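You operate a simulated robot arm through the tools that you are given. There is no shell and no other tool. Be economical: measure what you need, move in short steps, check, and stop when the job is done.

Carry out the task below with a simulated two-armed robot. There is one attempt and no reset: what you move stays moved.

JOB
Press the match key two times. Put one of the brass spacers from the bar end of the fitting bench on top of the grey pad. Fetch the small element marked "5 %" from the top of the service stand and set it on the low mat of unit 40. Shut the printed flap. The order is free. Set down upright: small element.

Only the result counts: the job must be done as asked and must still hold three seconds after the hand-in. Knocking over, shifting, dropping, spilling or breaking anything else fails it.

ROBOT AND FRAMES
Two 7-joint arms with two-finger parallel grippers on one trunk, on a base that drives. Base frame: it is fixed to the floor where the robot stands at the start and does not move with it; the origin is under the middle of the robot, x ahead of it, y to its left, z up. Units: mm, rad, N and s.
The left shoulder is at the start at [50, 168, 1103], the right one opposite. With the tool pointing down near the work surface each hand reaches from about 220 to 660 mm from the robot's upright axis, wherever it stands, measured 20 degrees to its own side. Places, roughly: brass spacer [1750, -2750, 1000]; grey pad (6x5x5 cm) [2100, -2500, 900]; low mat of unit 40 [4900, -5600, 900]; match key [700, 0, 1000]; printed flap [9000, -100, 1000]; small element [1750, -5000, 1000]. Payload 1.57 kg a hand.
The tool frame of a hand sits at the grasp point between the pads (the TCP): z along the fingers, y along the line on which they close. The tips reach 30 mm beyond it. Largest opening 80 mm; finger width 17, thickness 12; the body of the gripper, 40 by 82 mm, starts 80 mm behind the TCP.
Orientation is that of the tool frame in the base frame, as a unit quaternion [w, x, y, z]. With the fingers straight down and closing along the base's y, the tool's x points along the base's -x, its y along +y and its z along -z.

CONTROLS
- The arms move only by the tool jog_arm. It takes "left_plan", "right_plan" or both (then of equal length, played together; a hand with none holds still); each is a list of rows, each a list of 6 numbers: the shift along the tool's x, y, z in units of 500 mm (1.0 is 500 mm), then the turn, a rotation vector about the tool's x, y, z in units of 120 degrees (1.0 is 120 degrees). In form: [[tx, ty, tz, wx, wy, wz], ...]. A call has 1 to 8 rows; each row is the pose to reach, as a shift and turn from the pose commanded when the call began, along the tool's axes at that moment. "left_gripper" and "right_gripper" are, for a hand that has rows, the closure, from 0 (fully open) to 1 (shut), set as the call begins (left out, the last holds). A call with a number of a shift or a turn outside -1 to 1 is refused whole. Rows are played at 5 a second. More than 50 mm and 0.15 rad between two rows, or a gripper value outside its range, and nothing of the call is played. Where a pose cannot be reached the arm comes as near as it can. A force on the tool above 40 N (or 10 N above the force at the start of the call, whichever is more), or a blocked arm, ends the call early, and 0.2 s more pass. The fingers move at their own pace (about 45 mm/s each) and stop on an object; they squeeze with about 27 N. The grip force told is the motor's: it shows also when the fingers shut on nothing. Time passes only in rows, and 0.2 s behind the last, so rows that repeat a pose let the fingers close. The reply holds the time, the measured pose of the TCP, the force on the tool along the base axes, the opening and the grip force, in the units named above and with some noise, with the torque about the TCP (base axes, N m) and any sound that the robot's microphone picked up.
- Cameras (640 x 400 px; columns grow to the right, rows downward): "scene" is now at [128, -4.6, 1365.2]; the picture's right is [-0.13, -0.99, 0.00], its down [-0.11, 0.01, -0.99] and it looks along [0.99, -0.12, -0.11] (base axes); focal length 257 px, centre (320, 200). "left" rides on the left gripper at [72, 7, -122] in its tool frame; the picture's right is [-0.09, 1.00, 0.00], its down [-0.84, -0.08, -0.54] and it looks along [-0.54, -0.05, 0.84] (tool axes); focal length 238 px, centre (320, 200). "right" rides on the right gripper at [72, -7, -122] in its tool frame; the picture's right is [0.09, 1.00, 0.00], its down [-0.84, 0.08, -0.54] and it looks along [-0.54, 0.05, 0.84] (tool axes); focal length 238 px, centre (320, 200). There is no depth. A picture from a camera that has moved, and an enlarged one, comes with that camera's place and axes in the base frame and with its lens. The place of the scene camera against the robot may be out by one fixed shift of up to 12 mm in any direction.
- grab_frame(camera): a new picture of that camera. The clock stands still meanwhile.
- slide_trunk(by): slides the trunk up (or, below 0, down) by that many mm; the arms and the scene camera ride with it, the base frame stays. It gives what a move gives, with no picture.
- roll_base(legs): drives the robot by 1 to 6 legs, each [ahead, left, turn to the left] in mm, mm and rad, along the robot's own axes; the way and the turn of a leg run together, so that a leg with both is an arc; at most 1500 mm and 3.142 rad a leg. The arms and the cameras ride along, it lands a little off, and it stops where it bumps. It gives what a move gives.
- turn_head(pan, tilt): turns the head with the scene camera to pan (to the left, within 1.396 rad either way) and tilt (down, from -0.506 to 1.204), counted from straight ahead of the robot. It gives what a move gives.
- close_up(camera, box): a new picture of the part [left, top, right, bottom] of that camera's present view, enlarged. The clock stands still meanwhile.
- close_job(): hands the job in; it is judged then, once.

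Go step by step. Nothing tells you exact positions but the pictures and the camera data: compare them with the known pose of the tool, close in by small moves and look again before you grip or let go. The budget is 165 turns and 122 pictures, counting those below and the enlarged ones. Unless the task says otherwise, let go and move clear before handing in.

The tools are called after "Request:" as name(argument=value, ...) on one line, values as JSON. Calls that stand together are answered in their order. jog_arm: Moves the arms, as the interface text tells. Its arguments: {"type":"object","properties":{"left_plan":{"type":"array","items":{"type":"array","items":{"type":"number"}}},"left_gripper":{"type":"number"},"right_plan":{"type":"array","items":{"type":"array","items":{"type":"number"}}},"right_gripper":{"type":"number"}},"required":[]} The other tools are called the same way: slide_trunk (by) slides the trunk up or down; roll_base (legs) drives the base; turn_head (pan, tilt) turns the head that bears the scene camera; grab_frame (camera) takes a picture; close_up (camera, box) takes an enlarged picture of a part of a camera's view; close_job () hands the job in.

At the start:

```text
t: 0.0
left_ee_pos: [323.9, 124.5, 1311.1]
left_orientation: [0.001, -0.001, 1.0, -0.001]
left_contact_force: [0.7, -0.4, -0.3]
left_ft_torque: [-0.01, 0.03, 0.01]
left_finger_gap: 80.0
left_grasp_force: 0.0
right_ee_pos: [322.0, -131.0, 1274.5]
right_orientation: [0.001, -0.001, 1.0, 0.0]
right_contact_force: [0.3, 0.0, 0.4]
right_ft_torque: [0.0, 0.0, 0.01]
right_finger_gap: 79.9
right_grasp_force: 0.0
trunk travel left (down, up): [-271.0, 171.0]
robot x, y, heading: [-1.6, -0.2, -0.001]
head pan, tilt: [-0.126, 0.112]
```

scene: 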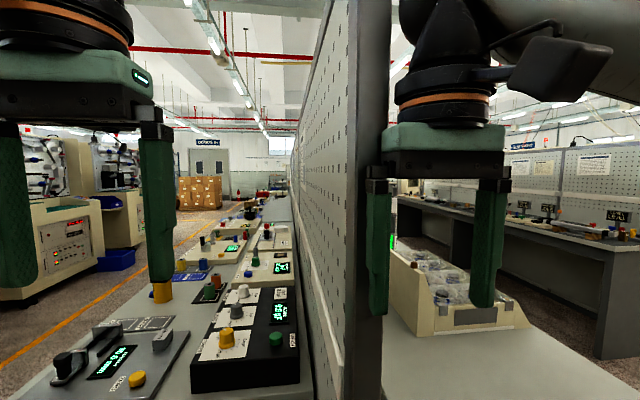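
right: 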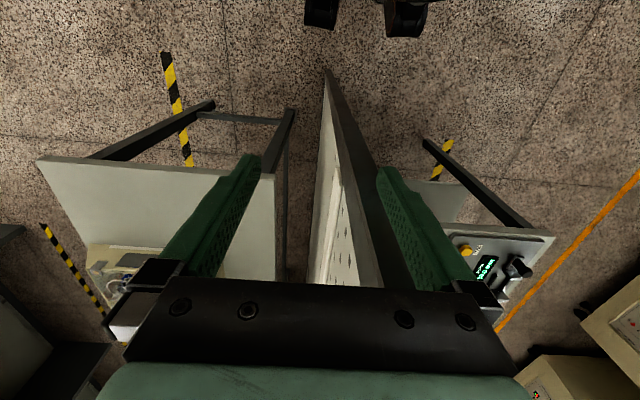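
left: 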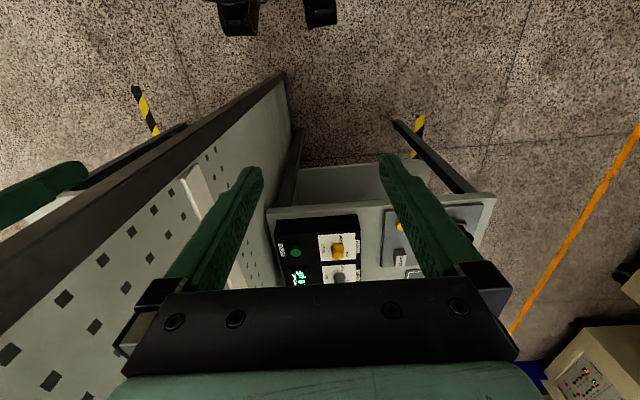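

I see a bench on the left of a pegboard divider, carrying instruments, and the divider itself right ahead. I need close views to find the "match" key.

Request:
close_up(camera="scene", box=[20, 280, 320, 400])

Request:
close_up(camera="scene", box=[160, 180, 320, 300])

Request:
close_up(camera="scene", box=[380, 100, 640, 340])

```text
2.13 times, centred on (170, 340) of scene
camera zoom: at [128.0, -4.6, 1365.2], right [-0.13, -0.99, 0.0], down [-0.11, 0.01, -0.99], along [0.99, -0.12, -0.11], focal length 548 px, centre (640, -99)
```

zoom: 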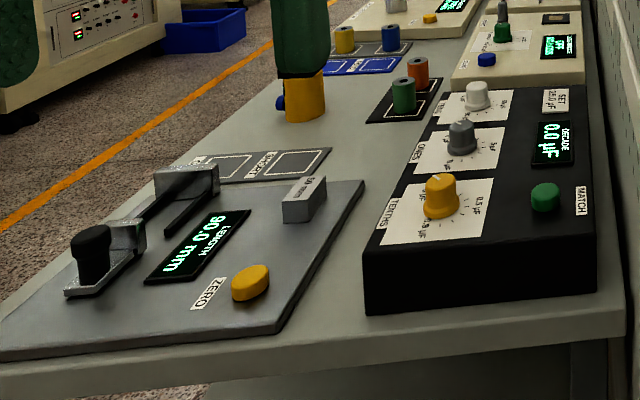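

```text
3.33 times, centred on (240, 240) of scene
camera zoom: at [128.0, -4.6, 1365.2], right [-0.13, -0.99, 0.0], down [-0.11, 0.01, -0.99], along [0.99, -0.12, -0.11], focal length 857 px, centre (587, 67)
```

zoom: 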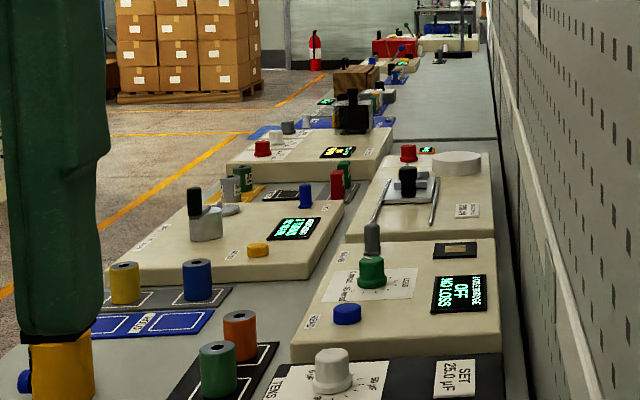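

```text
1.67 times, centred on (510, 220) of scene
camera zoom: at [128.0, -4.6, 1365.2], right [-0.13, -0.99, 0.0], down [-0.11, 0.01, -0.99], along [0.99, -0.12, -0.11], focal length 428 px, centre (3, 167)
```

zoom: 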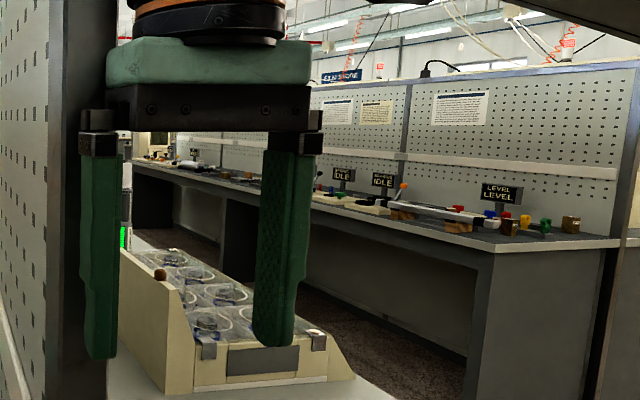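

The MATCH key is the green button on the black decade box, near [750, 32, 940]. The pegboard post stands at about x=350, y=-80, so I'll shift left first and then go ahead, and look down.

Request:
roll_base(legs=[[0, 340, 0], [240, 0, 0]])

Request:
turn_head(pan=-0.5, tilt=0.7)

Request:
grab_frame(camera="scene")

```text
t: 1.1
left_ee_pos: [319.3, 163.1, 1313.2]
left_orientation: [0.002, 0.004, 1.0, 0.002]
left_contact_force: [0.1, -0.6, 0.5]
left_ft_torque: [0.04, -0.04, 0.01]
left_finger_gap: 80.1
left_grasp_force: 0.0
right_ee_pos: [314.2, -112.7, 1279.8]
right_orientation: [0.0, 0.025, 1.0, 0.003]
right_contact_force: [-9.7, -18.3, -6.0]
right_ft_torque: [1.32, -0.68, -0.4]
right_finger_gap: 79.9
right_grasp_force: 0.0
trunk travel left (down, up): [-271.0, 171.0]
robot x, y, heading: [-0.8, 46.0, -0.008]
head pan, tilt: [-0.126, 0.112]
stopped in leg 1: the force on the tool passed its limit (the readings are from after the stop); the commanded pose is now the measured one
```

```text
t: 2.0
left_ee_pos: [317.6, 162.3, 1315.9]
left_orientation: [0.003, 0.003, 1.0, 0.004]
left_contact_force: [-0.3, -0.2, -0.6]
left_ft_torque: [-0.01, 0.0, 0.02]
left_finger_gap: 79.9
left_grasp_force: 0.0
right_ee_pos: [315.2, -112.9, 1279.3]
right_orientation: [0.0, 0.024, 1.0, 0.003]
right_contact_force: [-1.4, -38.1, -4.3]
right_ft_torque: [2.97, 0.08, -1.13]
right_finger_gap: 80.2
right_grasp_force: 0.1
trunk travel left (down, up): [-271.0, 171.0]
robot x, y, heading: [-1.1, 45.1, -0.003]
head pan, tilt: [-0.499, 0.7]
```

```text
115 pictures are left
camera scene: at [103.9, 4.3, 1311.9], right [-0.48, -0.88, -0.01], down [-0.56, 0.32, -0.77], along [0.67, -0.36, -0.64], focal length 257 px, centre (320, 200)
```

scene: 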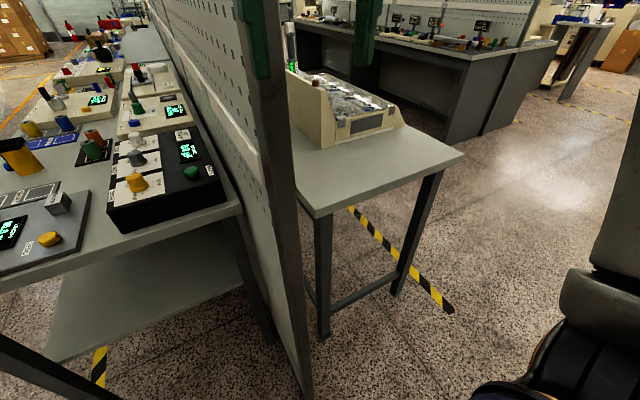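

The right gripper brushed the post while going left. I'll ease back right, then reverse clear of it before shifting left.

Request:
roll_base(legs=[[0, -40, 0]])

Request:
roll_base(legs=[[-200, 0, 0], [0, 340, 0]])

Request:
grab_frame(camera="scene")

```text
t: 2.9
left_ee_pos: [324.7, 131.0, 1311.3]
left_orientation: [0.001, 0.002, 1.0, 0.0]
left_contact_force: [-0.4, -0.9, 0.0]
left_ft_torque: [0.06, -0.01, -0.02]
left_finger_gap: 80.0
left_grasp_force: 0.0
right_ee_pos: [321.1, -141.9, 1278.2]
right_orientation: [-0.002, 0.021, 1.0, -0.001]
right_contact_force: [-0.3, -1.0, 0.3]
right_ft_torque: [0.01, 0.01, 0.02]
right_finger_gap: 80.1
right_grasp_force: 0.0
trunk travel left (down, up): [-271.0, 171.0]
robot x, y, heading: [0.8, 6.7, -0.005]
head pan, tilt: [-0.499, 0.7]
```

```text
t: 6.4
left_ee_pos: [121.6, 477.9, 1312.3]
left_orientation: [0.001, 0.001, 1.0, -0.001]
left_contact_force: [0.2, 0.0, -0.1]
left_ft_torque: [-0.02, 0.0, -0.01]
left_finger_gap: 80.0
left_grasp_force: 0.0
right_ee_pos: [120.2, 206.5, 1279.4]
right_orientation: [-0.002, 0.019, 1.0, -0.001]
right_contact_force: [-0.5, -0.4, 0.3]
right_ft_torque: [-0.02, -0.02, 0.02]
right_finger_gap: 80.1
right_grasp_force: 0.0
trunk travel left (down, up): [-271.0, 171.0]
robot x, y, heading: [-205.3, 354.2, -0.004]
head pan, tilt: [-0.499, 0.7]
```

```text
114 pictures are left
camera scene: at [-92.1, 319.3, 1311.6], right [-0.48, -0.88, 0.0], down [-0.56, 0.31, -0.77], along [0.67, -0.37, -0.64], focal length 257 px, centre (320, 200)
```

scene: 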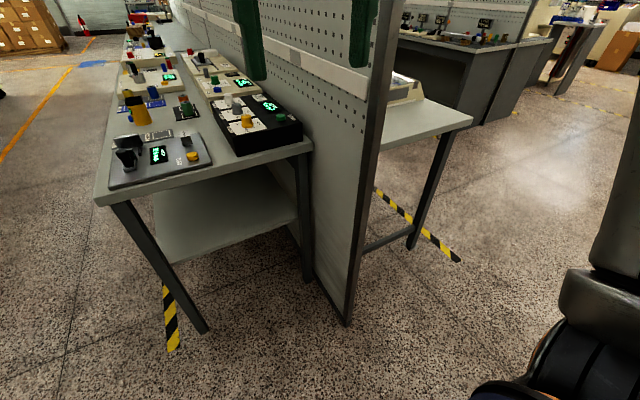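

Clear now. The bench end is at x≈640, so I'll drive ahead to x≈260 and look down at the key.

Request:
roll_base(legs=[[460, 0, 0]])

Request:
turn_head(pan=-0.6, tilt=0.75)

Request:
grab_frame(camera="scene")

Request:
grab_frame(camera="right")

```text
t: 9.2
left_ee_pos: [581.7, 480.6, 1311.3]
left_orientation: [0.001, -0.002, 1.0, -0.001]
left_contact_force: [0.3, -0.4, 0.5]
left_ft_torque: [0.0, 0.06, -0.02]
left_finger_gap: 80.0
left_grasp_force: 0.1
right_ee_pos: [581.4, 209.3, 1277.8]
right_orientation: [-0.003, 0.016, 1.0, -0.001]
right_contact_force: [0.9, -0.3, -0.2]
right_ft_torque: [-0.01, 0.0, -0.02]
right_finger_gap: 79.8
right_grasp_force: 0.2
trunk travel left (down, up): [-271.0, 171.0]
robot x, y, heading: [256.6, 354.8, 0.006]
head pan, tilt: [-0.499, 0.7]
```

```text
t: 9.8
left_ee_pos: [580.5, 480.3, 1311.8]
left_orientation: [0.001, -0.003, 1.0, -0.001]
left_contact_force: [0.3, -0.1, -0.1]
left_ft_torque: [0.0, 0.05, -0.04]
left_finger_gap: 79.9
left_grasp_force: 0.0
right_ee_pos: [580.4, 209.0, 1278.0]
right_orientation: [-0.001, 0.017, 1.0, -0.001]
right_contact_force: [1.3, -0.9, -0.5]
right_ft_torque: [-0.02, -0.02, 0.0]
right_finger_gap: 80.0
right_grasp_force: 0.1
trunk travel left (down, up): [-271.0, 171.0]
robot x, y, heading: [257.5, 353.8, 0.004]
head pan, tilt: [-0.6, 0.75]
```

```text
113 pictures are left
camera scene: at [362.0, 314.3, 1307.3], right [-0.56, -0.83, 0.0], down [-0.56, 0.38, -0.73], along [0.61, -0.41, -0.68], focal length 257 px, centre (320, 200)
```

scene: 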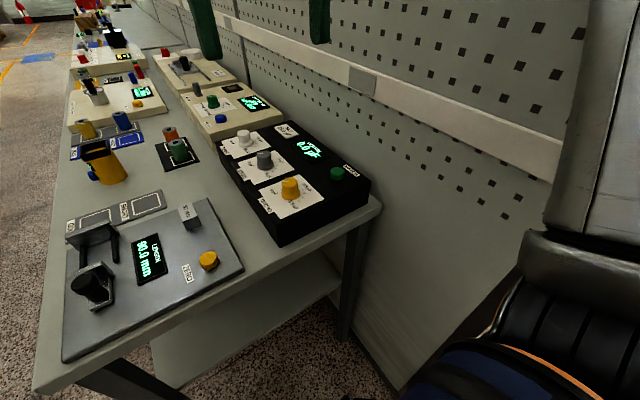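

```text
112 pictures are left
camera right: at [509.4, 204.4, 1400.3], right [-0.06, 1.0, 0.0], down [0.84, 0.05, 0.54], along [0.54, 0.03, -0.84], focal length 238 px, centre (320, 200)
```

right: 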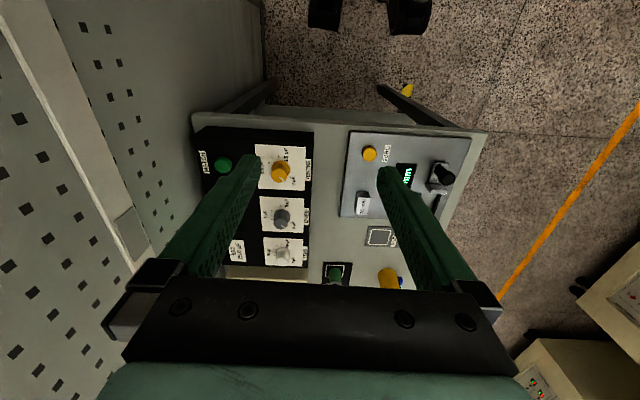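

The key triangulates to about [718, 20, 955]. I'll close the right gripper and bring its tips above the key, staying 130 mm up.

Request:
jog_arm(right_plan=[[-0.04, -0.053, 0.045, 0, 0, 0], [-0.081, -0.105, 0.09, 0, 0, 0], [-0.122, -0.158, 0.135, 0, 0, 0], [-0.162, -0.21, 0.18, 0, 0, 0], [-0.203, -0.263, 0.226, 0, 0, 0], [-0.243, -0.315, 0.271, 0, 0, 0], [-0.284, -0.368, 0.316, 0, 0, 0], [-0.284, -0.368, 0.316, 0, 0, 0]], right_gripper=1)

Request:
grab_frame(camera="right")

Request:
close_up(camera="scene", box=[200, 60, 440, 260])

```text
t: 11.8
left_ee_pos: [560.5, 523.5, 1311.4]
left_orientation: [0.009, -0.004, 1.0, -0.02]
left_contact_force: [0.9, 0.8, -0.2]
left_ft_torque: [-0.09, 0.01, 0.0]
left_finger_gap: 80.2
left_grasp_force: 0.1
right_ee_pos: [706.4, 105.4, 1161.0]
right_orientation: [0.026, -0.042, 0.997, -0.053]
right_contact_force: [-0.1, -0.6, 0.3]
right_ft_torque: [0.01, 0.04, -0.02]
right_finger_gap: 0.0
right_grasp_force: 21.2
trunk travel left (down, up): [-271.0, 171.0]
robot x, y, heading: [255.5, 358.5, 0.008]
head pan, tilt: [-0.6, 0.75]
stopped in row 8 (right hand): the arm was blocked; the commanded pose is now the measured one
```

```text
111 pictures are left
camera right: at [628.5, 104.5, 1278.5], right [-0.17, 0.98, -0.11], down [0.79, 0.21, 0.57], along [0.58, 0.01, -0.81], focal length 238 px, centre (320, 200)
```

right: 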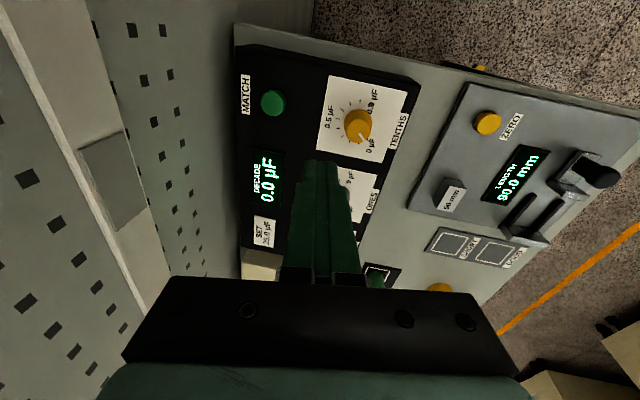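

```text
2.00 times, centred on (320, 160) of scene
camera zoom: at [342.6, 357.3, 1308.7], right [-0.56, -0.83, 0.02], down [-0.55, 0.35, -0.76], along [0.62, -0.43, -0.66], focal length 514 px, centre (320, 280)
```

zoom: 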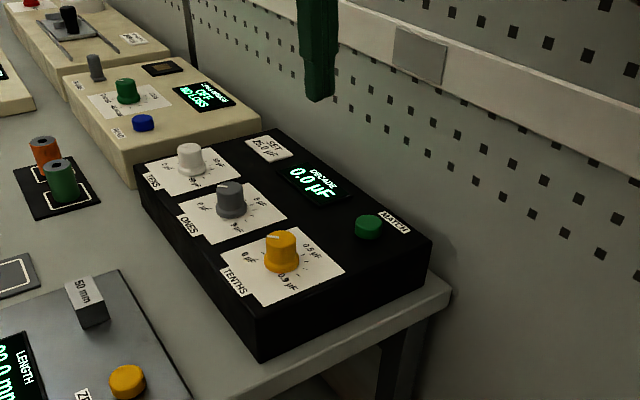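

The right arm's elbow most likely met the divider. I'll draw the arm back and reorient the robot so the left arm can take the key straight on.

Request:
jog_arm(right_plan=[[0.02, 0.06, -0.06, -0.01, 0.005, 0.008], [0.06, 0.1, -0.12, -0.02, 0.01, 0.016], [0.12, 0.15, -0.18, -0.03, 0.016, 0.024], [0.17, 0.18, -0.23, -0.04, 0.02, 0.032], [0.22, 0.2, -0.268, -0.049, 0.027, 0.04], [0.26, 0.2, -0.268, -0.049, 0.027, 0.04]])

Request:
roll_base(legs=[[-130, 0, 0], [0, 0, -0.9]])

Request:
turn_head(pan=0.1, tilt=0.6)

Request:
grab_frame(camera="scene")

```text
t: 13.2
left_ee_pos: [587.0, 493.3, 1308.3]
left_orientation: [-0.002, -0.004, 1.0, -0.007]
left_contact_force: [0.1, 0.6, -1.2]
left_ft_torque: [-0.03, -0.03, 0.01]
left_finger_gap: 79.9
left_grasp_force: 0.0
right_ee_pos: [589.7, 172.9, 1261.4]
right_orientation: [-0.025, 0.011, 1.0, 0.013]
right_contact_force: [-0.5, 0.2, -0.2]
right_ft_torque: [-0.03, 0.01, -0.02]
right_finger_gap: 0.0
right_grasp_force: 21.4
trunk travel left (down, up): [-271.0, 171.0]
robot x, y, heading: [258.9, 353.3, 0.009]
head pan, tilt: [-0.6, 0.75]
```

```text
t: 16.8
left_ee_pos: [425.6, 177.0, 1310.4]
left_orientation: [0.0, 0.436, 0.9, -0.003]
left_contact_force: [-0.7, 0.2, 0.2]
left_ft_torque: [-0.01, 0.01, -0.02]
left_finger_gap: 79.8
left_grasp_force: 0.1
right_ee_pos: [174.1, -23.0, 1262.8]
right_orientation: [-0.006, 0.449, 0.893, 0.029]
right_contact_force: [0.0, 0.1, 0.5]
right_ft_torque: [0.02, 0.04, -0.01]
right_finger_gap: 0.0
right_grasp_force: 20.7
trunk travel left (down, up): [-271.0, 171.0]
robot x, y, heading: [126.4, 352.5, -0.9]
head pan, tilt: [-0.6, 0.75]
```

```text
t: 17.9
left_ee_pos: [426.5, 176.6, 1311.0]
left_orientation: [0.0, 0.436, 0.9, -0.001]
left_contact_force: [0.2, 0.0, -0.4]
left_ft_torque: [-0.03, -0.02, -0.01]
left_finger_gap: 80.2
left_grasp_force: 0.1
right_ee_pos: [172.9, -24.3, 1261.0]
right_orientation: [-0.006, 0.45, 0.893, 0.028]
right_contact_force: [0.1, 0.0, 0.2]
right_ft_torque: [-0.02, 0.02, -0.05]
right_finger_gap: 0.2
right_grasp_force: 20.9
trunk travel left (down, up): [-271.0, 171.0]
robot x, y, heading: [129.8, 352.3, -0.899]
head pan, tilt: [0.099, 0.6]
```

```text
109 pictures are left
camera scene: at [210.0, 265.5, 1320.2], right [-0.72, -0.69, 0.0], down [-0.39, 0.41, -0.82], along [0.57, -0.59, -0.57], focal length 257 px, centre (320, 200)
```

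scene: 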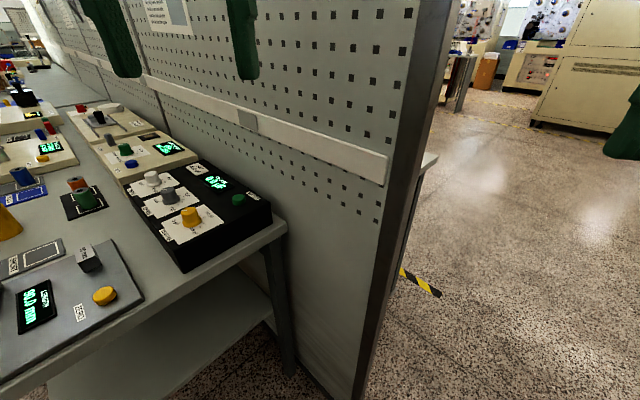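

I'll shift the robot a bit left and ahead so that the key lies about 590 mm off in front of the left arm.

Request:
roll_base(legs=[[46, 135, 0]])

Request:
grab_frame(camera="left")

Request:
grab_frame(camera="scene")

```text
t: 19.2
left_ee_pos: [562.1, 225.1, 1312.2]
left_orientation: [0.001, 0.435, 0.901, -0.002]
left_contact_force: [1.0, 0.0, 0.3]
left_ft_torque: [0.01, 0.01, 0.05]
left_finger_gap: 79.6
left_grasp_force: 0.1
right_ee_pos: [308.1, 24.2, 1262.3]
right_orientation: [-0.007, 0.449, 0.893, 0.028]
right_contact_force: [-0.3, -0.1, 0.0]
right_ft_torque: [-0.01, 0.0, -0.01]
right_finger_gap: 0.2
right_grasp_force: 21.3
trunk travel left (down, up): [-271.0, 171.0]
robot x, y, heading: [261.3, 399.6, -0.898]
head pan, tilt: [0.099, 0.6]
```

```text
108 pictures are left
camera left: at [522.7, 286.0, 1432.1], right [0.84, 0.55, 0.0], down [0.46, -0.7, 0.54], along [0.3, -0.46, -0.84], focal length 238 px, centre (320, 200)
```

left: 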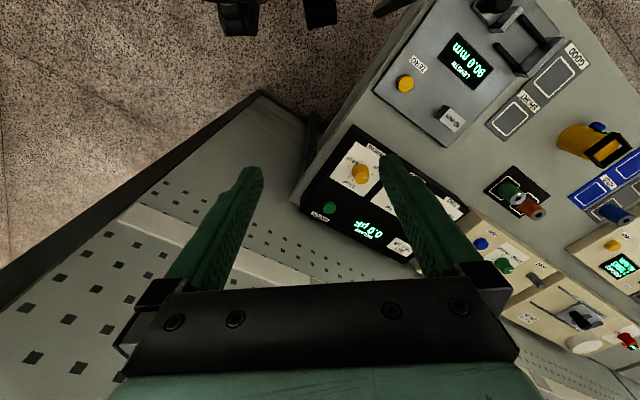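

```text
107 pictures are left
camera scene: at [344.9, 313.4, 1320.1], right [-0.72, -0.7, 0.0], down [-0.39, 0.41, -0.82], along [0.57, -0.59, -0.57], focal length 257 px, centre (320, 200)
```

scene: 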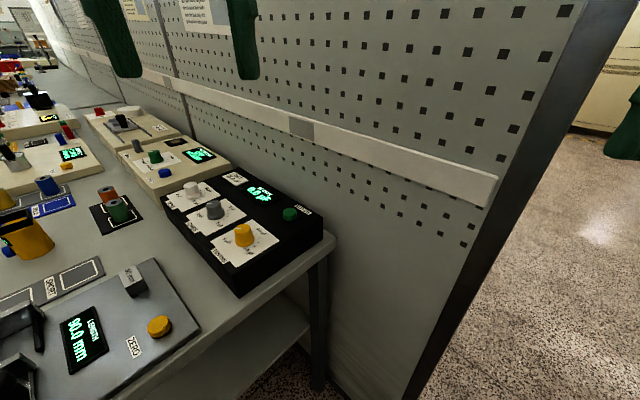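

The three views agree: the key top is near [723, 20, 955]. I'll move the closed left gripper above it at a safe height.

Request:
jog_arm(left_plan=[[-0.075, 0, 0.06, 0, 0, 0], [-0.149, -0.001, 0.121, 0, 0, 0], [-0.224, -0.001, 0.182, 0, 0, 0], [-0.298, -0.002, 0.242, 0, 0, 0], [-0.373, -0.002, 0.303, 0, 0, 0], [-0.447, -0.003, 0.364, 0, 0, 0], [-0.522, -0.003, 0.424, 0, 0, 0], [-0.522, -0.003, 0.424, 0, 0, 0]], left_gripper=1)

Request:
grab_frame(camera="left")

Request:
grab_frame(camera="scene")

```text
t: 21.1
left_ee_pos: [719.9, 22.0, 1099.5]
left_orientation: [0.001, 0.436, 0.9, 0.0]
left_contact_force: [-0.5, -1.1, -0.6]
left_ft_torque: [0.01, 0.03, -0.01]
left_finger_gap: 0.0
left_grasp_force: 21.2
left hand out of reach, approached as far as the arm can: row 7, 8
right_ee_pos: [306.8, 23.7, 1262.8]
right_orientation: [-0.007, 0.449, 0.893, 0.029]
right_contact_force: [-1.0, 0.1, -0.1]
right_ft_torque: [-0.04, 0.02, 0.01]
right_finger_gap: 0.0
right_grasp_force: 20.7
trunk travel left (down, up): [-271.0, 171.0]
robot x, y, heading: [260.8, 401.2, -0.899]
head pan, tilt: [0.099, 0.6]
```

```text
106 pictures are left
camera left: at [681.5, 83.7, 1221.0], right [0.84, 0.55, 0.0], down [0.46, -0.7, 0.54], along [0.3, -0.46, -0.84], focal length 238 px, centre (320, 200)
```

left: 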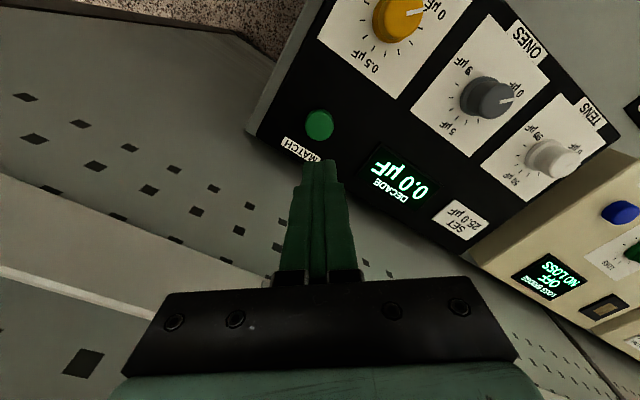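

```text
105 pictures are left
camera scene: at [344.4, 313.5, 1320.2], right [-0.72, -0.7, 0.0], down [-0.39, 0.41, -0.83], along [0.57, -0.59, -0.56], focal length 257 px, centre (320, 200)
```

scene: 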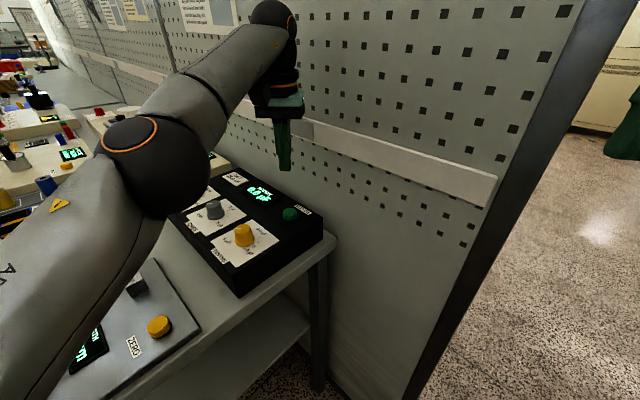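

Tips are nearly over the key, now refined to [723, 20]. I'll lower to about 25 mm above it.

Request:
jog_arm(left_plan=[[-0.003, 0.002, 0.07, 0, 0, 0], [-0.006, 0.002, 0.14, 0, 0, 0], [-0.007, 0.002, 0.18, 0, 0, 0], [-0.007, 0.002, 0.18, 0, 0, 0]])

Request:
grab_frame(camera="left")

Request:
close_up(camera="scene", box=[230, 120, 350, 240])

```text
t: 22.1
left_ee_pos: [724.1, 18.3, 1009.0]
left_orientation: [0.0, 0.435, 0.9, -0.002]
left_contact_force: [0.5, -0.1, 0.0]
left_ft_torque: [0.04, -0.01, -0.01]
left_finger_gap: 0.0
left_grasp_force: 21.7
left hand out of reach, approached as far as the arm can: row 1
right_ee_pos: [307.2, 24.3, 1262.7]
right_orientation: [-0.006, 0.448, 0.893, 0.028]
right_contact_force: [0.3, 0.7, -0.9]
right_ft_torque: [0.0, 0.0, 0.0]
right_finger_gap: 0.1
right_grasp_force: 21.8
trunk travel left (down, up): [-271.0, 171.0]
robot x, y, heading: [261.8, 399.3, -0.905]
head pan, tilt: [0.099, 0.6]
```

```text
104 pictures are left
camera left: at [683.8, 78.6, 1130.3], right [0.84, 0.55, 0.0], down [0.46, -0.7, 0.54], along [0.3, -0.46, -0.84], focal length 238 px, centre (320, 200)
```

left: 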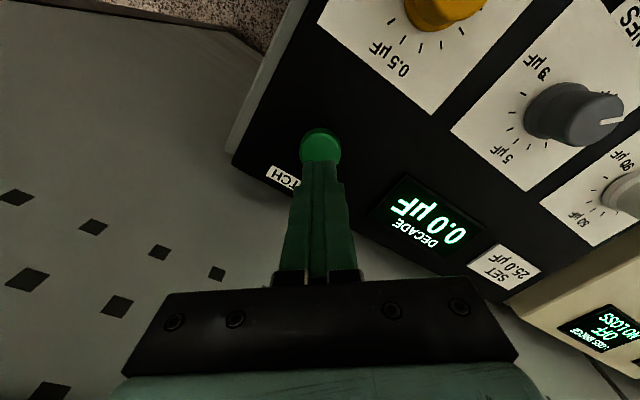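

```text
3.33 times, centred on (290, 180) of scene
camera zoom: at [343.7, 313.0, 1320.2], right [-0.72, -0.7, 0.0], down [-0.39, 0.41, -0.83], along [0.57, -0.59, -0.56], focal length 857 px, centre (420, 267)
```

zoom: 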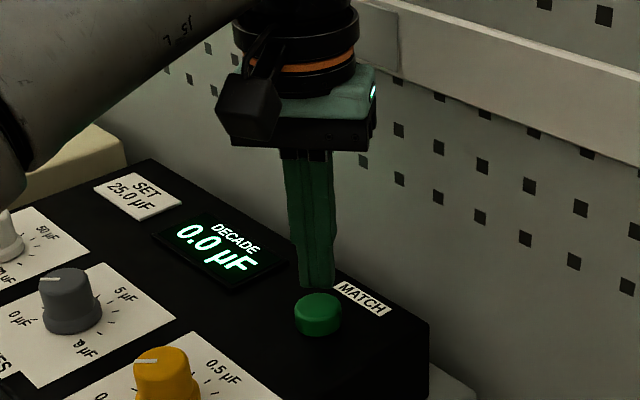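

Tips are about 6 mm off toward the wall; I'll correct that and descend in small steps.

Request:
jog_arm(left_plan=[[0.013, 0, 0.01, 0, 0, 0], [0.013, 0, 0.02, 0, 0, 0], [0.013, 0, 0.03, 0, 0, 0], [0.013, 0, 0.04, 0, 0, 0], [0.013, 0, 0.048, 0, 0, 0], [0.013, 0, 0.054, 0, 0, 0], [0.013, 0, 0.058, 0, 0, 0], [0.013, 0, 0.062, 0, 0, 0]])

Request:
close_up(camera="scene", box=[230, 120, 350, 240])

```text
t: 23.9
left_ee_pos: [718.7, 23.8, 984.5]
left_orientation: [0.005, 0.435, 0.901, -0.005]
left_contact_force: [9.9, -7.4, 32.8]
left_ft_torque: [-0.29, -0.28, -0.06]
left_finger_gap: 0.3
left_grasp_force: 21.4
right_ee_pos: [306.3, 24.8, 1263.8]
right_orientation: [-0.006, 0.449, 0.893, 0.027]
right_contact_force: [0.0, -0.5, -0.1]
right_ft_torque: [-0.02, 0.02, -0.01]
right_finger_gap: 0.0
right_grasp_force: 21.6
trunk travel left (down, up): [-271.0, 171.0]
robot x, y, heading: [260.5, 403.2, -0.903]
head pan, tilt: [0.099, 0.6]
heard: click
```

```text
3.33 times, centred on (290, 180) of scene
camera zoom: at [342.9, 314.3, 1320.7], right [-0.72, -0.7, 0.0], down [-0.39, 0.4, -0.83], along [0.58, -0.59, -0.56], focal length 857 px, centre (420, 267)
```

zoom: 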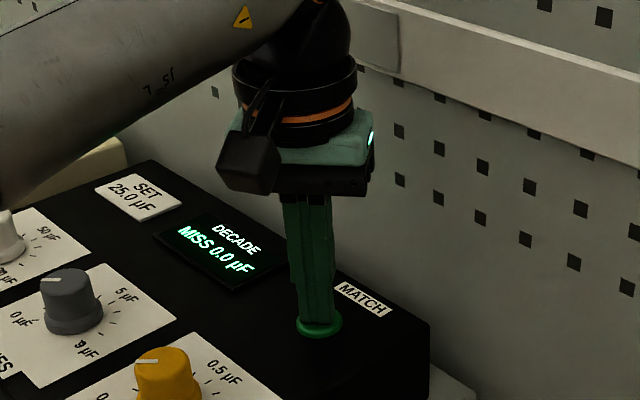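

One click was heard and the display reacted. I'll rise clear, then press the second time.

Request:
jog_arm(left_plan=[[0, 0, -0.03, 0, 0, 0], [0, 0, -0.06, 0, 0, 0], [0, 0, -0.06, 0, 0, 0]])

Request:
jog_arm(left_plan=[[0, 0, 0.02, 0, 0, 0], [0, 0, 0.035, 0, 0, 0], [0, 0, 0.045, 0, 0, 0], [0, 0, 0.052, 0, 0, 0], [0, 0, 0.056, 0, 0, 0], [0, 0, 0.06, 0, 0, 0]])

Request:
jog_arm(left_plan=[[0, 0, -0.04, 0, 0, 0], [0, 0, -0.1, 0, 0, 0], [0, 0, -0.19, 0, 0, 0], [0, 0, -0.27, 0, 0, 0], [0.05, 0, -0.35, 0, 0, 0]])

Request:
close_up(camera="scene", box=[230, 120, 350, 240])

```text
t: 24.6
left_ee_pos: [718.7, 25.0, 1009.1]
left_orientation: [0.001, 0.435, 0.9, 0.0]
left_contact_force: [0.0, -0.3, -0.1]
left_ft_torque: [-0.01, -0.03, 0.04]
left_finger_gap: 0.1
left_grasp_force: 21.3
right_ee_pos: [308.0, 23.7, 1262.7]
right_orientation: [-0.006, 0.449, 0.893, 0.029]
right_contact_force: [-0.4, -0.3, -0.6]
right_ft_torque: [0.02, -0.02, 0.0]
right_finger_gap: 0.0
right_grasp_force: 21.2
trunk travel left (down, up): [-271.0, 171.0]
robot x, y, heading: [261.1, 401.3, -0.898]
head pan, tilt: [0.099, 0.6]
```

```text
t: 26.1
left_ee_pos: [719.4, 25.8, 985.0]
left_orientation: [0.005, 0.435, 0.901, -0.003]
left_contact_force: [7.2, 1.8, 33.0]
left_ft_torque: [-0.02, -0.26, -0.16]
left_finger_gap: 0.0
left_grasp_force: 22.0
right_ee_pos: [305.6, 26.2, 1263.3]
right_orientation: [-0.006, 0.449, 0.893, 0.029]
right_contact_force: [-0.8, -0.9, 0.3]
right_ft_torque: [-0.01, 0.02, 0.0]
right_finger_gap: 0.1
right_grasp_force: 21.3
trunk travel left (down, up): [-271.0, 171.0]
robot x, y, heading: [261.3, 398.1, -0.897]
head pan, tilt: [0.099, 0.6]
heard: click
```

```text
t: 27.2
left_ee_pos: [703.5, 44.4, 1155.2]
left_orientation: [0.002, 0.436, 0.9, -0.001]
left_contact_force: [-0.7, 0.5, 0.0]
left_ft_torque: [-0.02, -0.04, -0.01]
left_finger_gap: 0.0
left_grasp_force: 21.3
left hand out of reach, approached as far as the arm can: row 4
right_ee_pos: [306.8, 24.7, 1262.4]
right_orientation: [-0.006, 0.448, 0.893, 0.029]
right_contact_force: [-0.5, 1.0, -0.7]
right_ft_torque: [0.0, -0.01, 0.0]
right_finger_gap: 0.0
right_grasp_force: 21.2
trunk travel left (down, up): [-271.0, 171.0]
robot x, y, heading: [262.8, 399.6, -0.904]
head pan, tilt: [0.099, 0.6]
```

```text
3.33 times, centred on (290, 180) of scene
camera zoom: at [343.3, 314.0, 1320.3], right [-0.72, -0.7, 0.0], down [-0.39, 0.4, -0.83], along [0.57, -0.59, -0.56], focal length 857 px, centre (420, 267)
```

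zoom: 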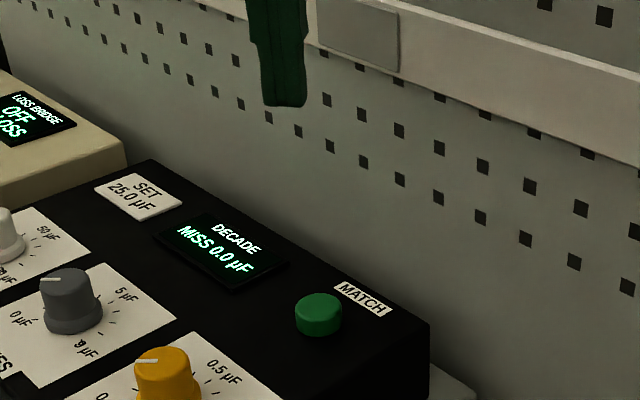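

Two presses done. I'll fold the left arm back up and open a view for driving.

Request:
jog_arm(left_plan=[[0.07, 0, -0.04, 0, 0, 0], [0.14, 0, -0.09, 0, 0, 0], [0.21, 0, -0.14, 0, 0, 0], [0.28, 0, -0.19, 0, 0, 0], [0.35, 0, -0.24, 0, 0, 0], [0.42, 0, -0.28, 0, 0, 0], [0.49, 0, -0.31, 0, 0, 0], [0.52, 0, -0.31, 0, 0, 0]], left_gripper=0)

Request:
roll_base(legs=[[-300, 0, 0], [0, -300, 0]])

Request:
turn_head(pan=0, tilt=0.25)

Request:
grab_frame(camera="scene")

```text
t: 29.1
left_ee_pos: [543.6, 246.7, 1306.0]
left_orientation: [0.0, 0.436, 0.9, -0.001]
left_contact_force: [0.2, -0.6, 0.1]
left_ft_torque: [0.03, 0.02, 0.0]
left_finger_gap: 79.7
left_grasp_force: 0.0
right_ee_pos: [308.0, 22.4, 1262.6]
right_orientation: [-0.005, 0.449, 0.893, 0.028]
right_contact_force: [0.8, -0.1, -0.6]
right_ft_torque: [-0.05, 0.02, 0.01]
right_finger_gap: 0.2
right_grasp_force: 20.9
trunk travel left (down, up): [-271.0, 171.0]
robot x, y, heading: [260.4, 398.9, -0.903]
head pan, tilt: [0.099, 0.6]
```

```text
t: 32.7
left_ee_pos: [124.6, 296.8, 1307.3]
left_orientation: [0.001, 0.437, 0.899, -0.001]
left_contact_force: [-0.3, 1.0, 0.2]
left_ft_torque: [-0.03, 0.0, 0.04]
left_finger_gap: 80.0
left_grasp_force: 0.1
right_ee_pos: [-110.9, 75.1, 1263.4]
right_orientation: [-0.006, 0.45, 0.893, 0.029]
right_contact_force: [-0.3, 0.2, 0.4]
right_ft_torque: [-0.03, 0.01, 0.02]
right_finger_gap: 0.1
right_grasp_force: 21.1
trunk travel left (down, up): [-271.0, 171.0]
robot x, y, heading: [-158.1, 452.4, -0.903]
head pan, tilt: [0.099, 0.6]
```

```text
t: 33.5
left_ee_pos: [125.6, 295.9, 1306.7]
left_orientation: [0.001, 0.437, 0.9, -0.001]
left_contact_force: [1.1, 0.1, 0.1]
left_ft_torque: [-0.01, -0.01, 0.01]
left_finger_gap: 79.9
left_grasp_force: 0.0
right_ee_pos: [-111.0, 76.0, 1262.7]
right_orientation: [-0.006, 0.45, 0.893, 0.028]
right_contact_force: [0.2, 0.6, 0.7]
right_ft_torque: [-0.02, -0.02, 0.0]
right_finger_gap: 0.1
right_grasp_force: 21.0
trunk travel left (down, up): [-271.0, 171.0]
robot x, y, heading: [-157.0, 452.1, -0.906]
head pan, tilt: [0.0, 0.25]
```

```text
100 pictures are left
camera scene: at [-77.1, 354.5, 1352.3], right [-0.79, -0.62, 0.0], down [-0.15, 0.19, -0.97], along [0.6, -0.76, -0.25], focal length 257 px, centre (320, 200)
```

scene: 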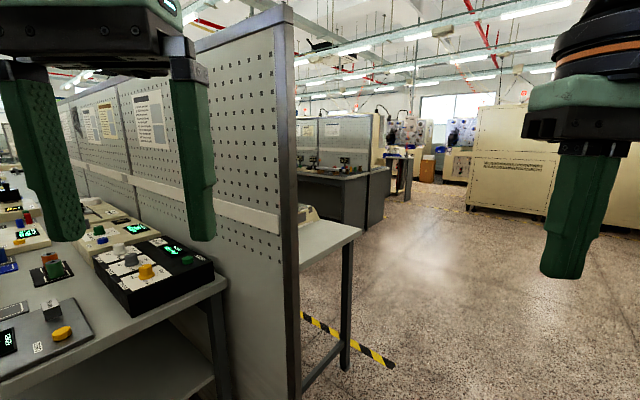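

Both arms are folded. The fitting bench seems to run from x≈1540 with its edge at y≈-2190, so I'll drive down the open floor at x≈-150 and have a look from there.

Request:
roll_base(legs=[[0, 0, 0.906], [0, -1500, 0], [300, -1000, 0]])

Request:
turn_head(pan=-0.2, tilt=0.2)

Request:
grab_frame(camera="scene")

```text
t: 48.2
left_ee_pos: [424.7, -1917.3, 1306.5]
left_orientation: [0.001, 0.004, 1.0, -0.001]
left_contact_force: [-0.7, -0.8, 0.9]
left_ft_torque: [0.01, 0.0, 0.04]
left_finger_gap: 79.8
left_grasp_force: 0.0
right_ee_pos: [448.8, -2240.3, 1263.7]
right_orientation: [-0.017, 0.019, 0.999, 0.023]
right_contact_force: [-1.1, -1.3, -0.4]
right_ft_torque: [0.02, -0.02, -0.01]
right_finger_gap: 0.1
right_grasp_force: 20.9
trunk travel left (down, up): [-271.0, 171.0]
robot x, y, heading: [129.7, -2039.4, -0.012]
head pan, tilt: [0.0, 0.25]
```

```text
t: 49.0
left_ee_pos: [424.1, -1917.4, 1306.4]
left_orientation: [0.001, 0.005, 1.0, -0.001]
left_contact_force: [-0.1, -0.3, 0.7]
left_ft_torque: [0.01, -0.01, -0.02]
left_finger_gap: 79.9
left_grasp_force: 0.0
right_ee_pos: [449.7, -2240.0, 1262.3]
right_orientation: [-0.018, 0.02, 0.999, 0.024]
right_contact_force: [-0.7, -1.3, -0.4]
right_ft_torque: [-0.02, 0.0, 0.0]
right_finger_gap: 0.1
right_grasp_force: 21.1
trunk travel left (down, up): [-271.0, 171.0]
robot x, y, heading: [121.5, -2036.3, -0.013]
head pan, tilt: [-0.201, 0.201]
```

```text
99 pictures are left
camera scene: at [254.6, -2051.8, 1356.9], right [-0.21, -0.98, 0.0], down [-0.2, 0.04, -0.98], along [0.96, -0.2, -0.2], focal length 257 px, centre (320, 200)
```

scene: 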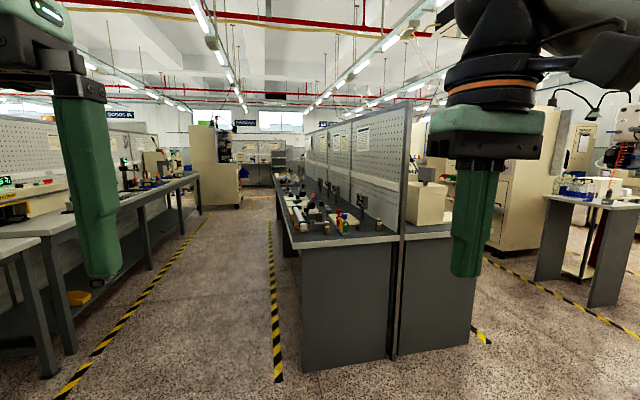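

Request:
close_up(camera="scene", box=[260, 150, 420, 250])

Request:
close_up(camera="scene", box=[480, 90, 640, 290])

```text
4.00 times, centred on (340, 200) of scene
camera zoom: at [254.6, -2051.8, 1356.9], right [-0.21, -0.98, 0.0], down [-0.2, 0.04, -0.98], along [0.96, -0.2, -0.2], focal length 1028 px, centre (240, 200)
```

zoom: 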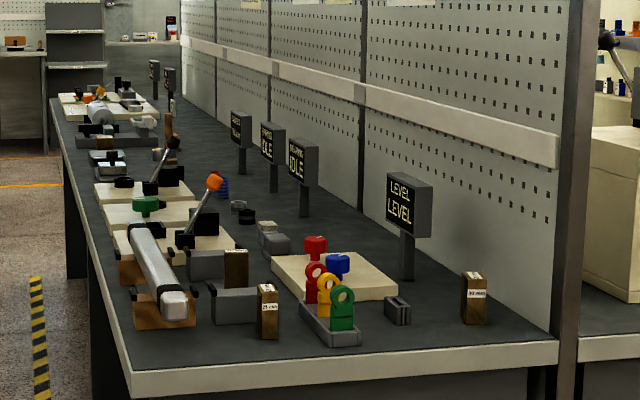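

```text
2.00 times, centred on (560, 190) of scene
camera zoom: at [254.6, -2051.8, 1356.9], right [-0.21, -0.98, 0.0], down [-0.2, 0.04, -0.98], along [0.96, -0.2, -0.2], focal length 514 px, centre (-160, 220)
```

zoom: 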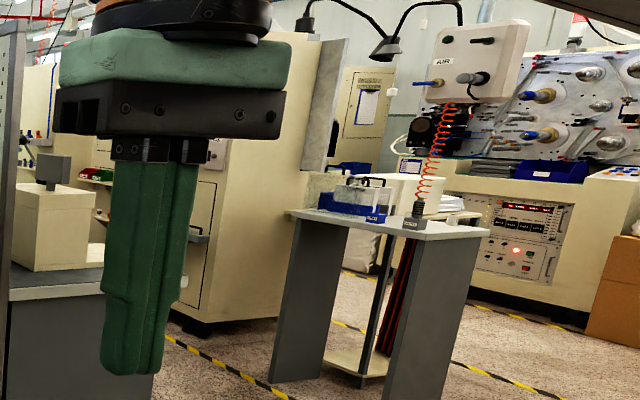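

The fitting bench end is visible, with brass labelled blocks and several grey blocks. I'll drive to its end, around x≈1130, y≈-2550, for a close view.

Request:
roll_base(legs=[[0, -530, 0.012], [980, 0, 0]])

Request:
turn_head(pan=0, tilt=0.5)

Request:
grab_frame(camera="scene")

```text
t: 56.7
left_ee_pos: [1397.3, -2442.1, 1306.2]
left_orientation: [0.001, 0.003, 1.0, -0.001]
left_contact_force: [0.7, -0.2, -0.8]
left_ft_torque: [0.03, 0.0, 0.03]
left_finger_gap: 80.0
left_grasp_force: 0.1
right_ee_pos: [1424.4, -2763.5, 1263.2]
right_orientation: [-0.018, 0.017, 0.999, 0.024]
right_contact_force: [0.3, 0.7, 0.3]
right_ft_torque: [0.04, -0.01, 0.02]
right_finger_gap: 0.1
right_grasp_force: 21.6
trunk travel left (down, up): [-271.0, 171.0]
robot x, y, heading: [1102.3, -2563.0, -0.003]
head pan, tilt: [-0.201, 0.201]
```

```text
t: 57.5
left_ee_pos: [1396.5, -2442.2, 1306.6]
left_orientation: [0.001, 0.002, 1.0, -0.001]
left_contact_force: [-0.2, 0.8, 0.1]
left_ft_torque: [0.01, 0.03, 0.0]
left_finger_gap: 79.8
left_grasp_force: 0.1
right_ee_pos: [1423.3, -2763.8, 1262.7]
right_orientation: [-0.018, 0.018, 0.999, 0.023]
right_contact_force: [-0.3, -1.1, 0.3]
right_ft_torque: [-0.01, 0.05, -0.02]
right_finger_gap: 0.2
right_grasp_force: 21.1
trunk travel left (down, up): [-271.0, 171.0]
robot x, y, heading: [1099.1, -2565.7, -0.002]
head pan, tilt: [0.0, 0.499]
```

```text
96 pictures are left
camera scene: at [1227.4, -2558.9, 1329.3], right [-0.01, -1.0, 0.0], down [-0.48, 0.0, -0.88], along [0.88, 0.0, -0.48], focal length 257 px, centre (320, 200)
```

scene: 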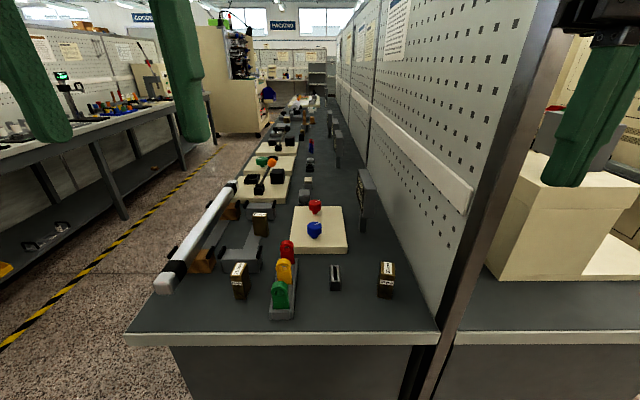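

Request:
close_up(camera="scene", box=[150, 180, 410, 340])

Request:
close_up(camera="scene", box=[220, 90, 380, 200])

```text
2.46 times, centred on (280, 260) of scene
camera zoom: at [1227.4, -2558.9, 1329.3], right [-0.01, -1.0, 0.0], down [-0.48, 0.0, -0.88], along [0.88, 0.0, -0.48], focal length 633 px, centre (418, 52)
```

zoom: 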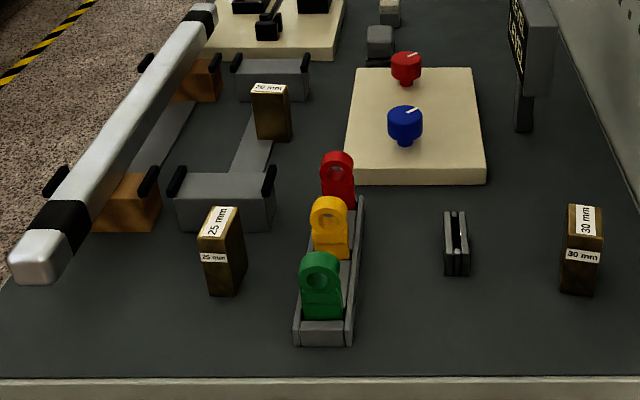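

```text
3.64 times, centred on (300, 145) of scene
camera zoom: at [1227.4, -2558.9, 1329.3], right [-0.01, -1.0, 0.0], down [-0.48, 0.0, -0.88], along [0.88, 0.0, -0.48], focal length 935 px, centre (393, 400)
```

zoom: 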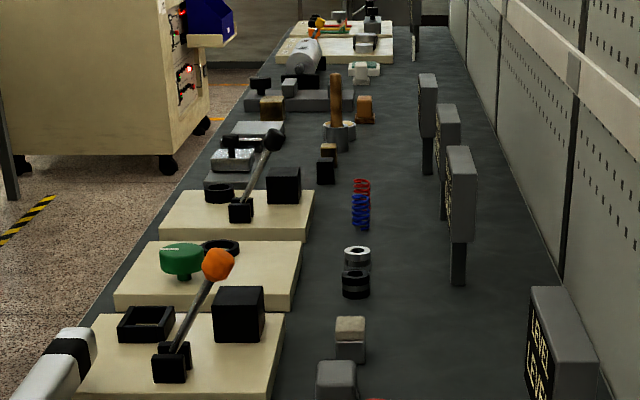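

The spacers are labelled 20, 25 and 30 mm; the 30 mm one stands at about [1642, -2706], near the divider. I'll shift right so the left arm can take it with its elbow over the free side.

Request:
roll_base(legs=[[20, -300, 0]])

Request:
grab_frame(camera="left")

Request:
grab_frame(camera="scene")

```text
t: 59.5
left_ee_pos: [1416.6, -2743.0, 1306.7]
left_orientation: [0.001, 0.001, 1.0, -0.001]
left_contact_force: [0.3, 1.0, 0.1]
left_ft_torque: [0.0, -0.01, -0.01]
left_finger_gap: 79.9
left_grasp_force: 0.1
right_ee_pos: [1443.1, -3065.2, 1261.8]
right_orientation: [-0.017, 0.016, 0.999, 0.023]
right_contact_force: [-0.4, 0.1, -0.8]
right_ft_torque: [0.03, 0.03, 0.01]
right_finger_gap: 0.1
right_grasp_force: 21.4
trunk travel left (down, up): [-271.0, 171.0]
robot x, y, heading: [1119.0, -2866.5, -0.002]
head pan, tilt: [0.0, 0.499]
```

```text
93 pictures are left
camera left: at [1344.1, -2735.1, 1428.0], right [0.09, 1.0, 0.0], down [0.84, -0.08, 0.54], along [0.54, -0.05, -0.84], focal length 238 px, centre (320, 200)
```

left: 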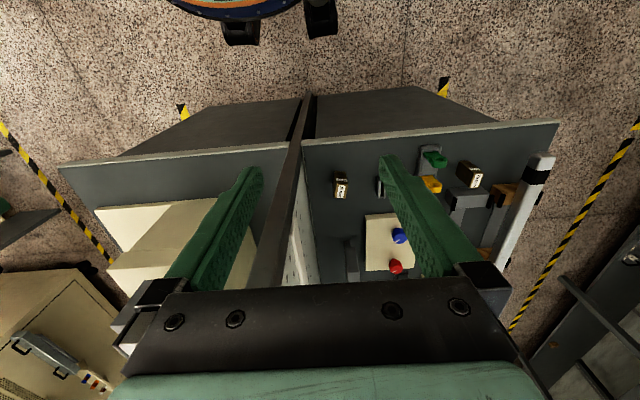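

```text
92 pictures are left
camera scene: at [1246.5, -2860.1, 1329.3], right [0.0, -1.0, 0.0], down [-0.48, 0.0, -0.88], along [0.88, 0.0, -0.48], focal length 257 px, centre (320, 200)
```

scene: 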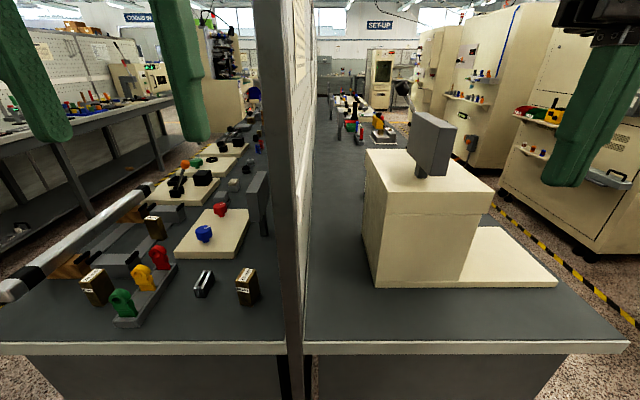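

The spacer stays at about [1648, -2710], top near z=930. I'll move the left hand above it with the fingers part-closed.

Request:
jog_arm(left_plan=[[-0.066, 0.01, 0.065, 0, 0, 0], [-0.131, 0.019, 0.13, 0, 0, 0], [-0.197, 0.028, 0.195, 0, 0, 0], [-0.263, 0.038, 0.259, 0, 0, 0], [-0.329, 0.047, 0.324, 0, 0, 0], [-0.394, 0.057, 0.389, 0, 0, 0], [-0.46, 0.066, 0.454, 0, 0, 0], [-0.46, 0.066, 0.454, 0, 0, 0]], left_gripper=0.3)

Request:
grab_frame(camera="left")

Request:
grab_frame(camera="scene")

```text
t: 61.4
left_ee_pos: [1647.5, -2712.1, 1080.9]
left_orientation: [0.001, 0.001, 1.0, 0.0]
left_contact_force: [0.0, 0.6, 0.0]
left_ft_torque: [0.01, 0.0, -0.02]
left_finger_gap: 56.1
left_grasp_force: 0.1
right_ee_pos: [1442.5, -3064.8, 1262.8]
right_orientation: [-0.017, 0.016, 0.999, 0.022]
right_contact_force: [-0.2, 1.6, -0.3]
right_ft_torque: [0.0, 0.02, 0.04]
right_finger_gap: 0.0
right_grasp_force: 21.5
trunk travel left (down, up): [-271.0, 171.0]
robot x, y, heading: [1119.9, -2867.3, 0.002]
head pan, tilt: [0.0, 0.499]
```

```text
91 pictures are left
camera left: at [1575.9, -2704.1, 1201.3], right [0.09, 1.0, 0.0], down [0.84, -0.08, 0.54], along [0.54, -0.05, -0.84], focal length 238 px, centre (320, 200)
```

left: 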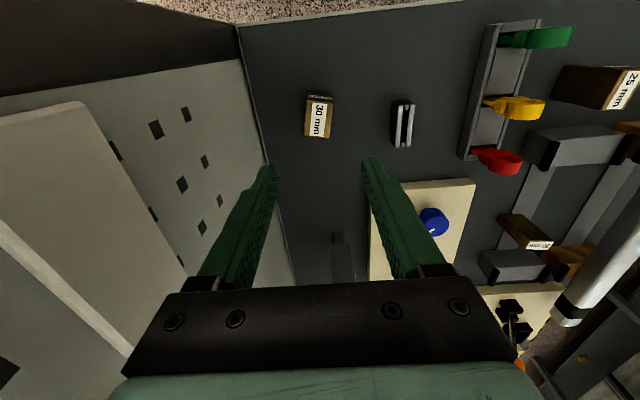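

```text
90 pictures are left
camera scene: at [1246.2, -2859.5, 1329.3], right [0.0, -1.0, 0.0], down [-0.48, 0.0, -0.88], along [0.88, 0.0, -0.48], focal length 257 px, centre (320, 200)
```

scene: 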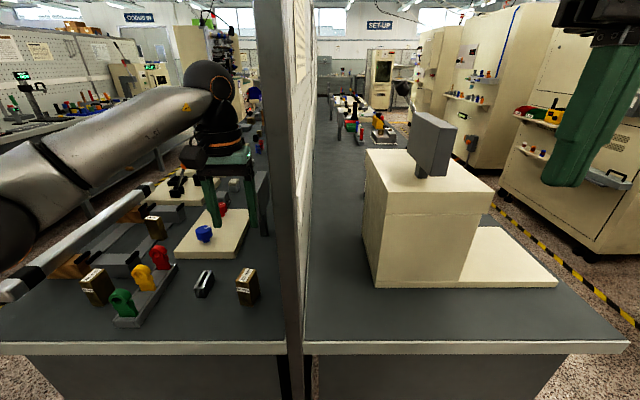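

Request:
close_up(camera="left", box=[280, 80, 360, 160])

```text
5.00 times, centred on (320, 120) of left
camera zoom: at [1575.9, -2704.1, 1201.3], right [0.09, 1.0, 0.0], down [0.84, -0.08, 0.54], along [0.54, -0.05, -0.84], focal length 1192 px, centre (320, 600)
```

zoom: 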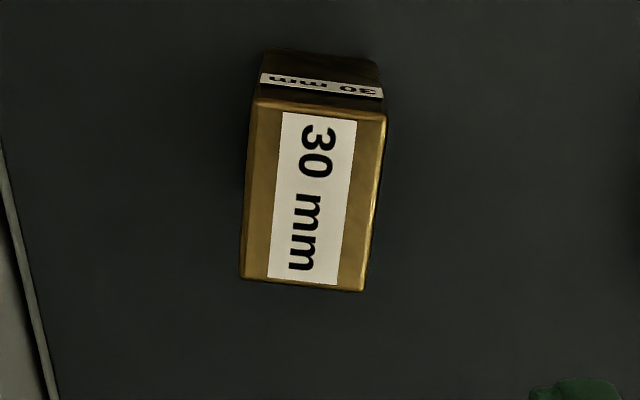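

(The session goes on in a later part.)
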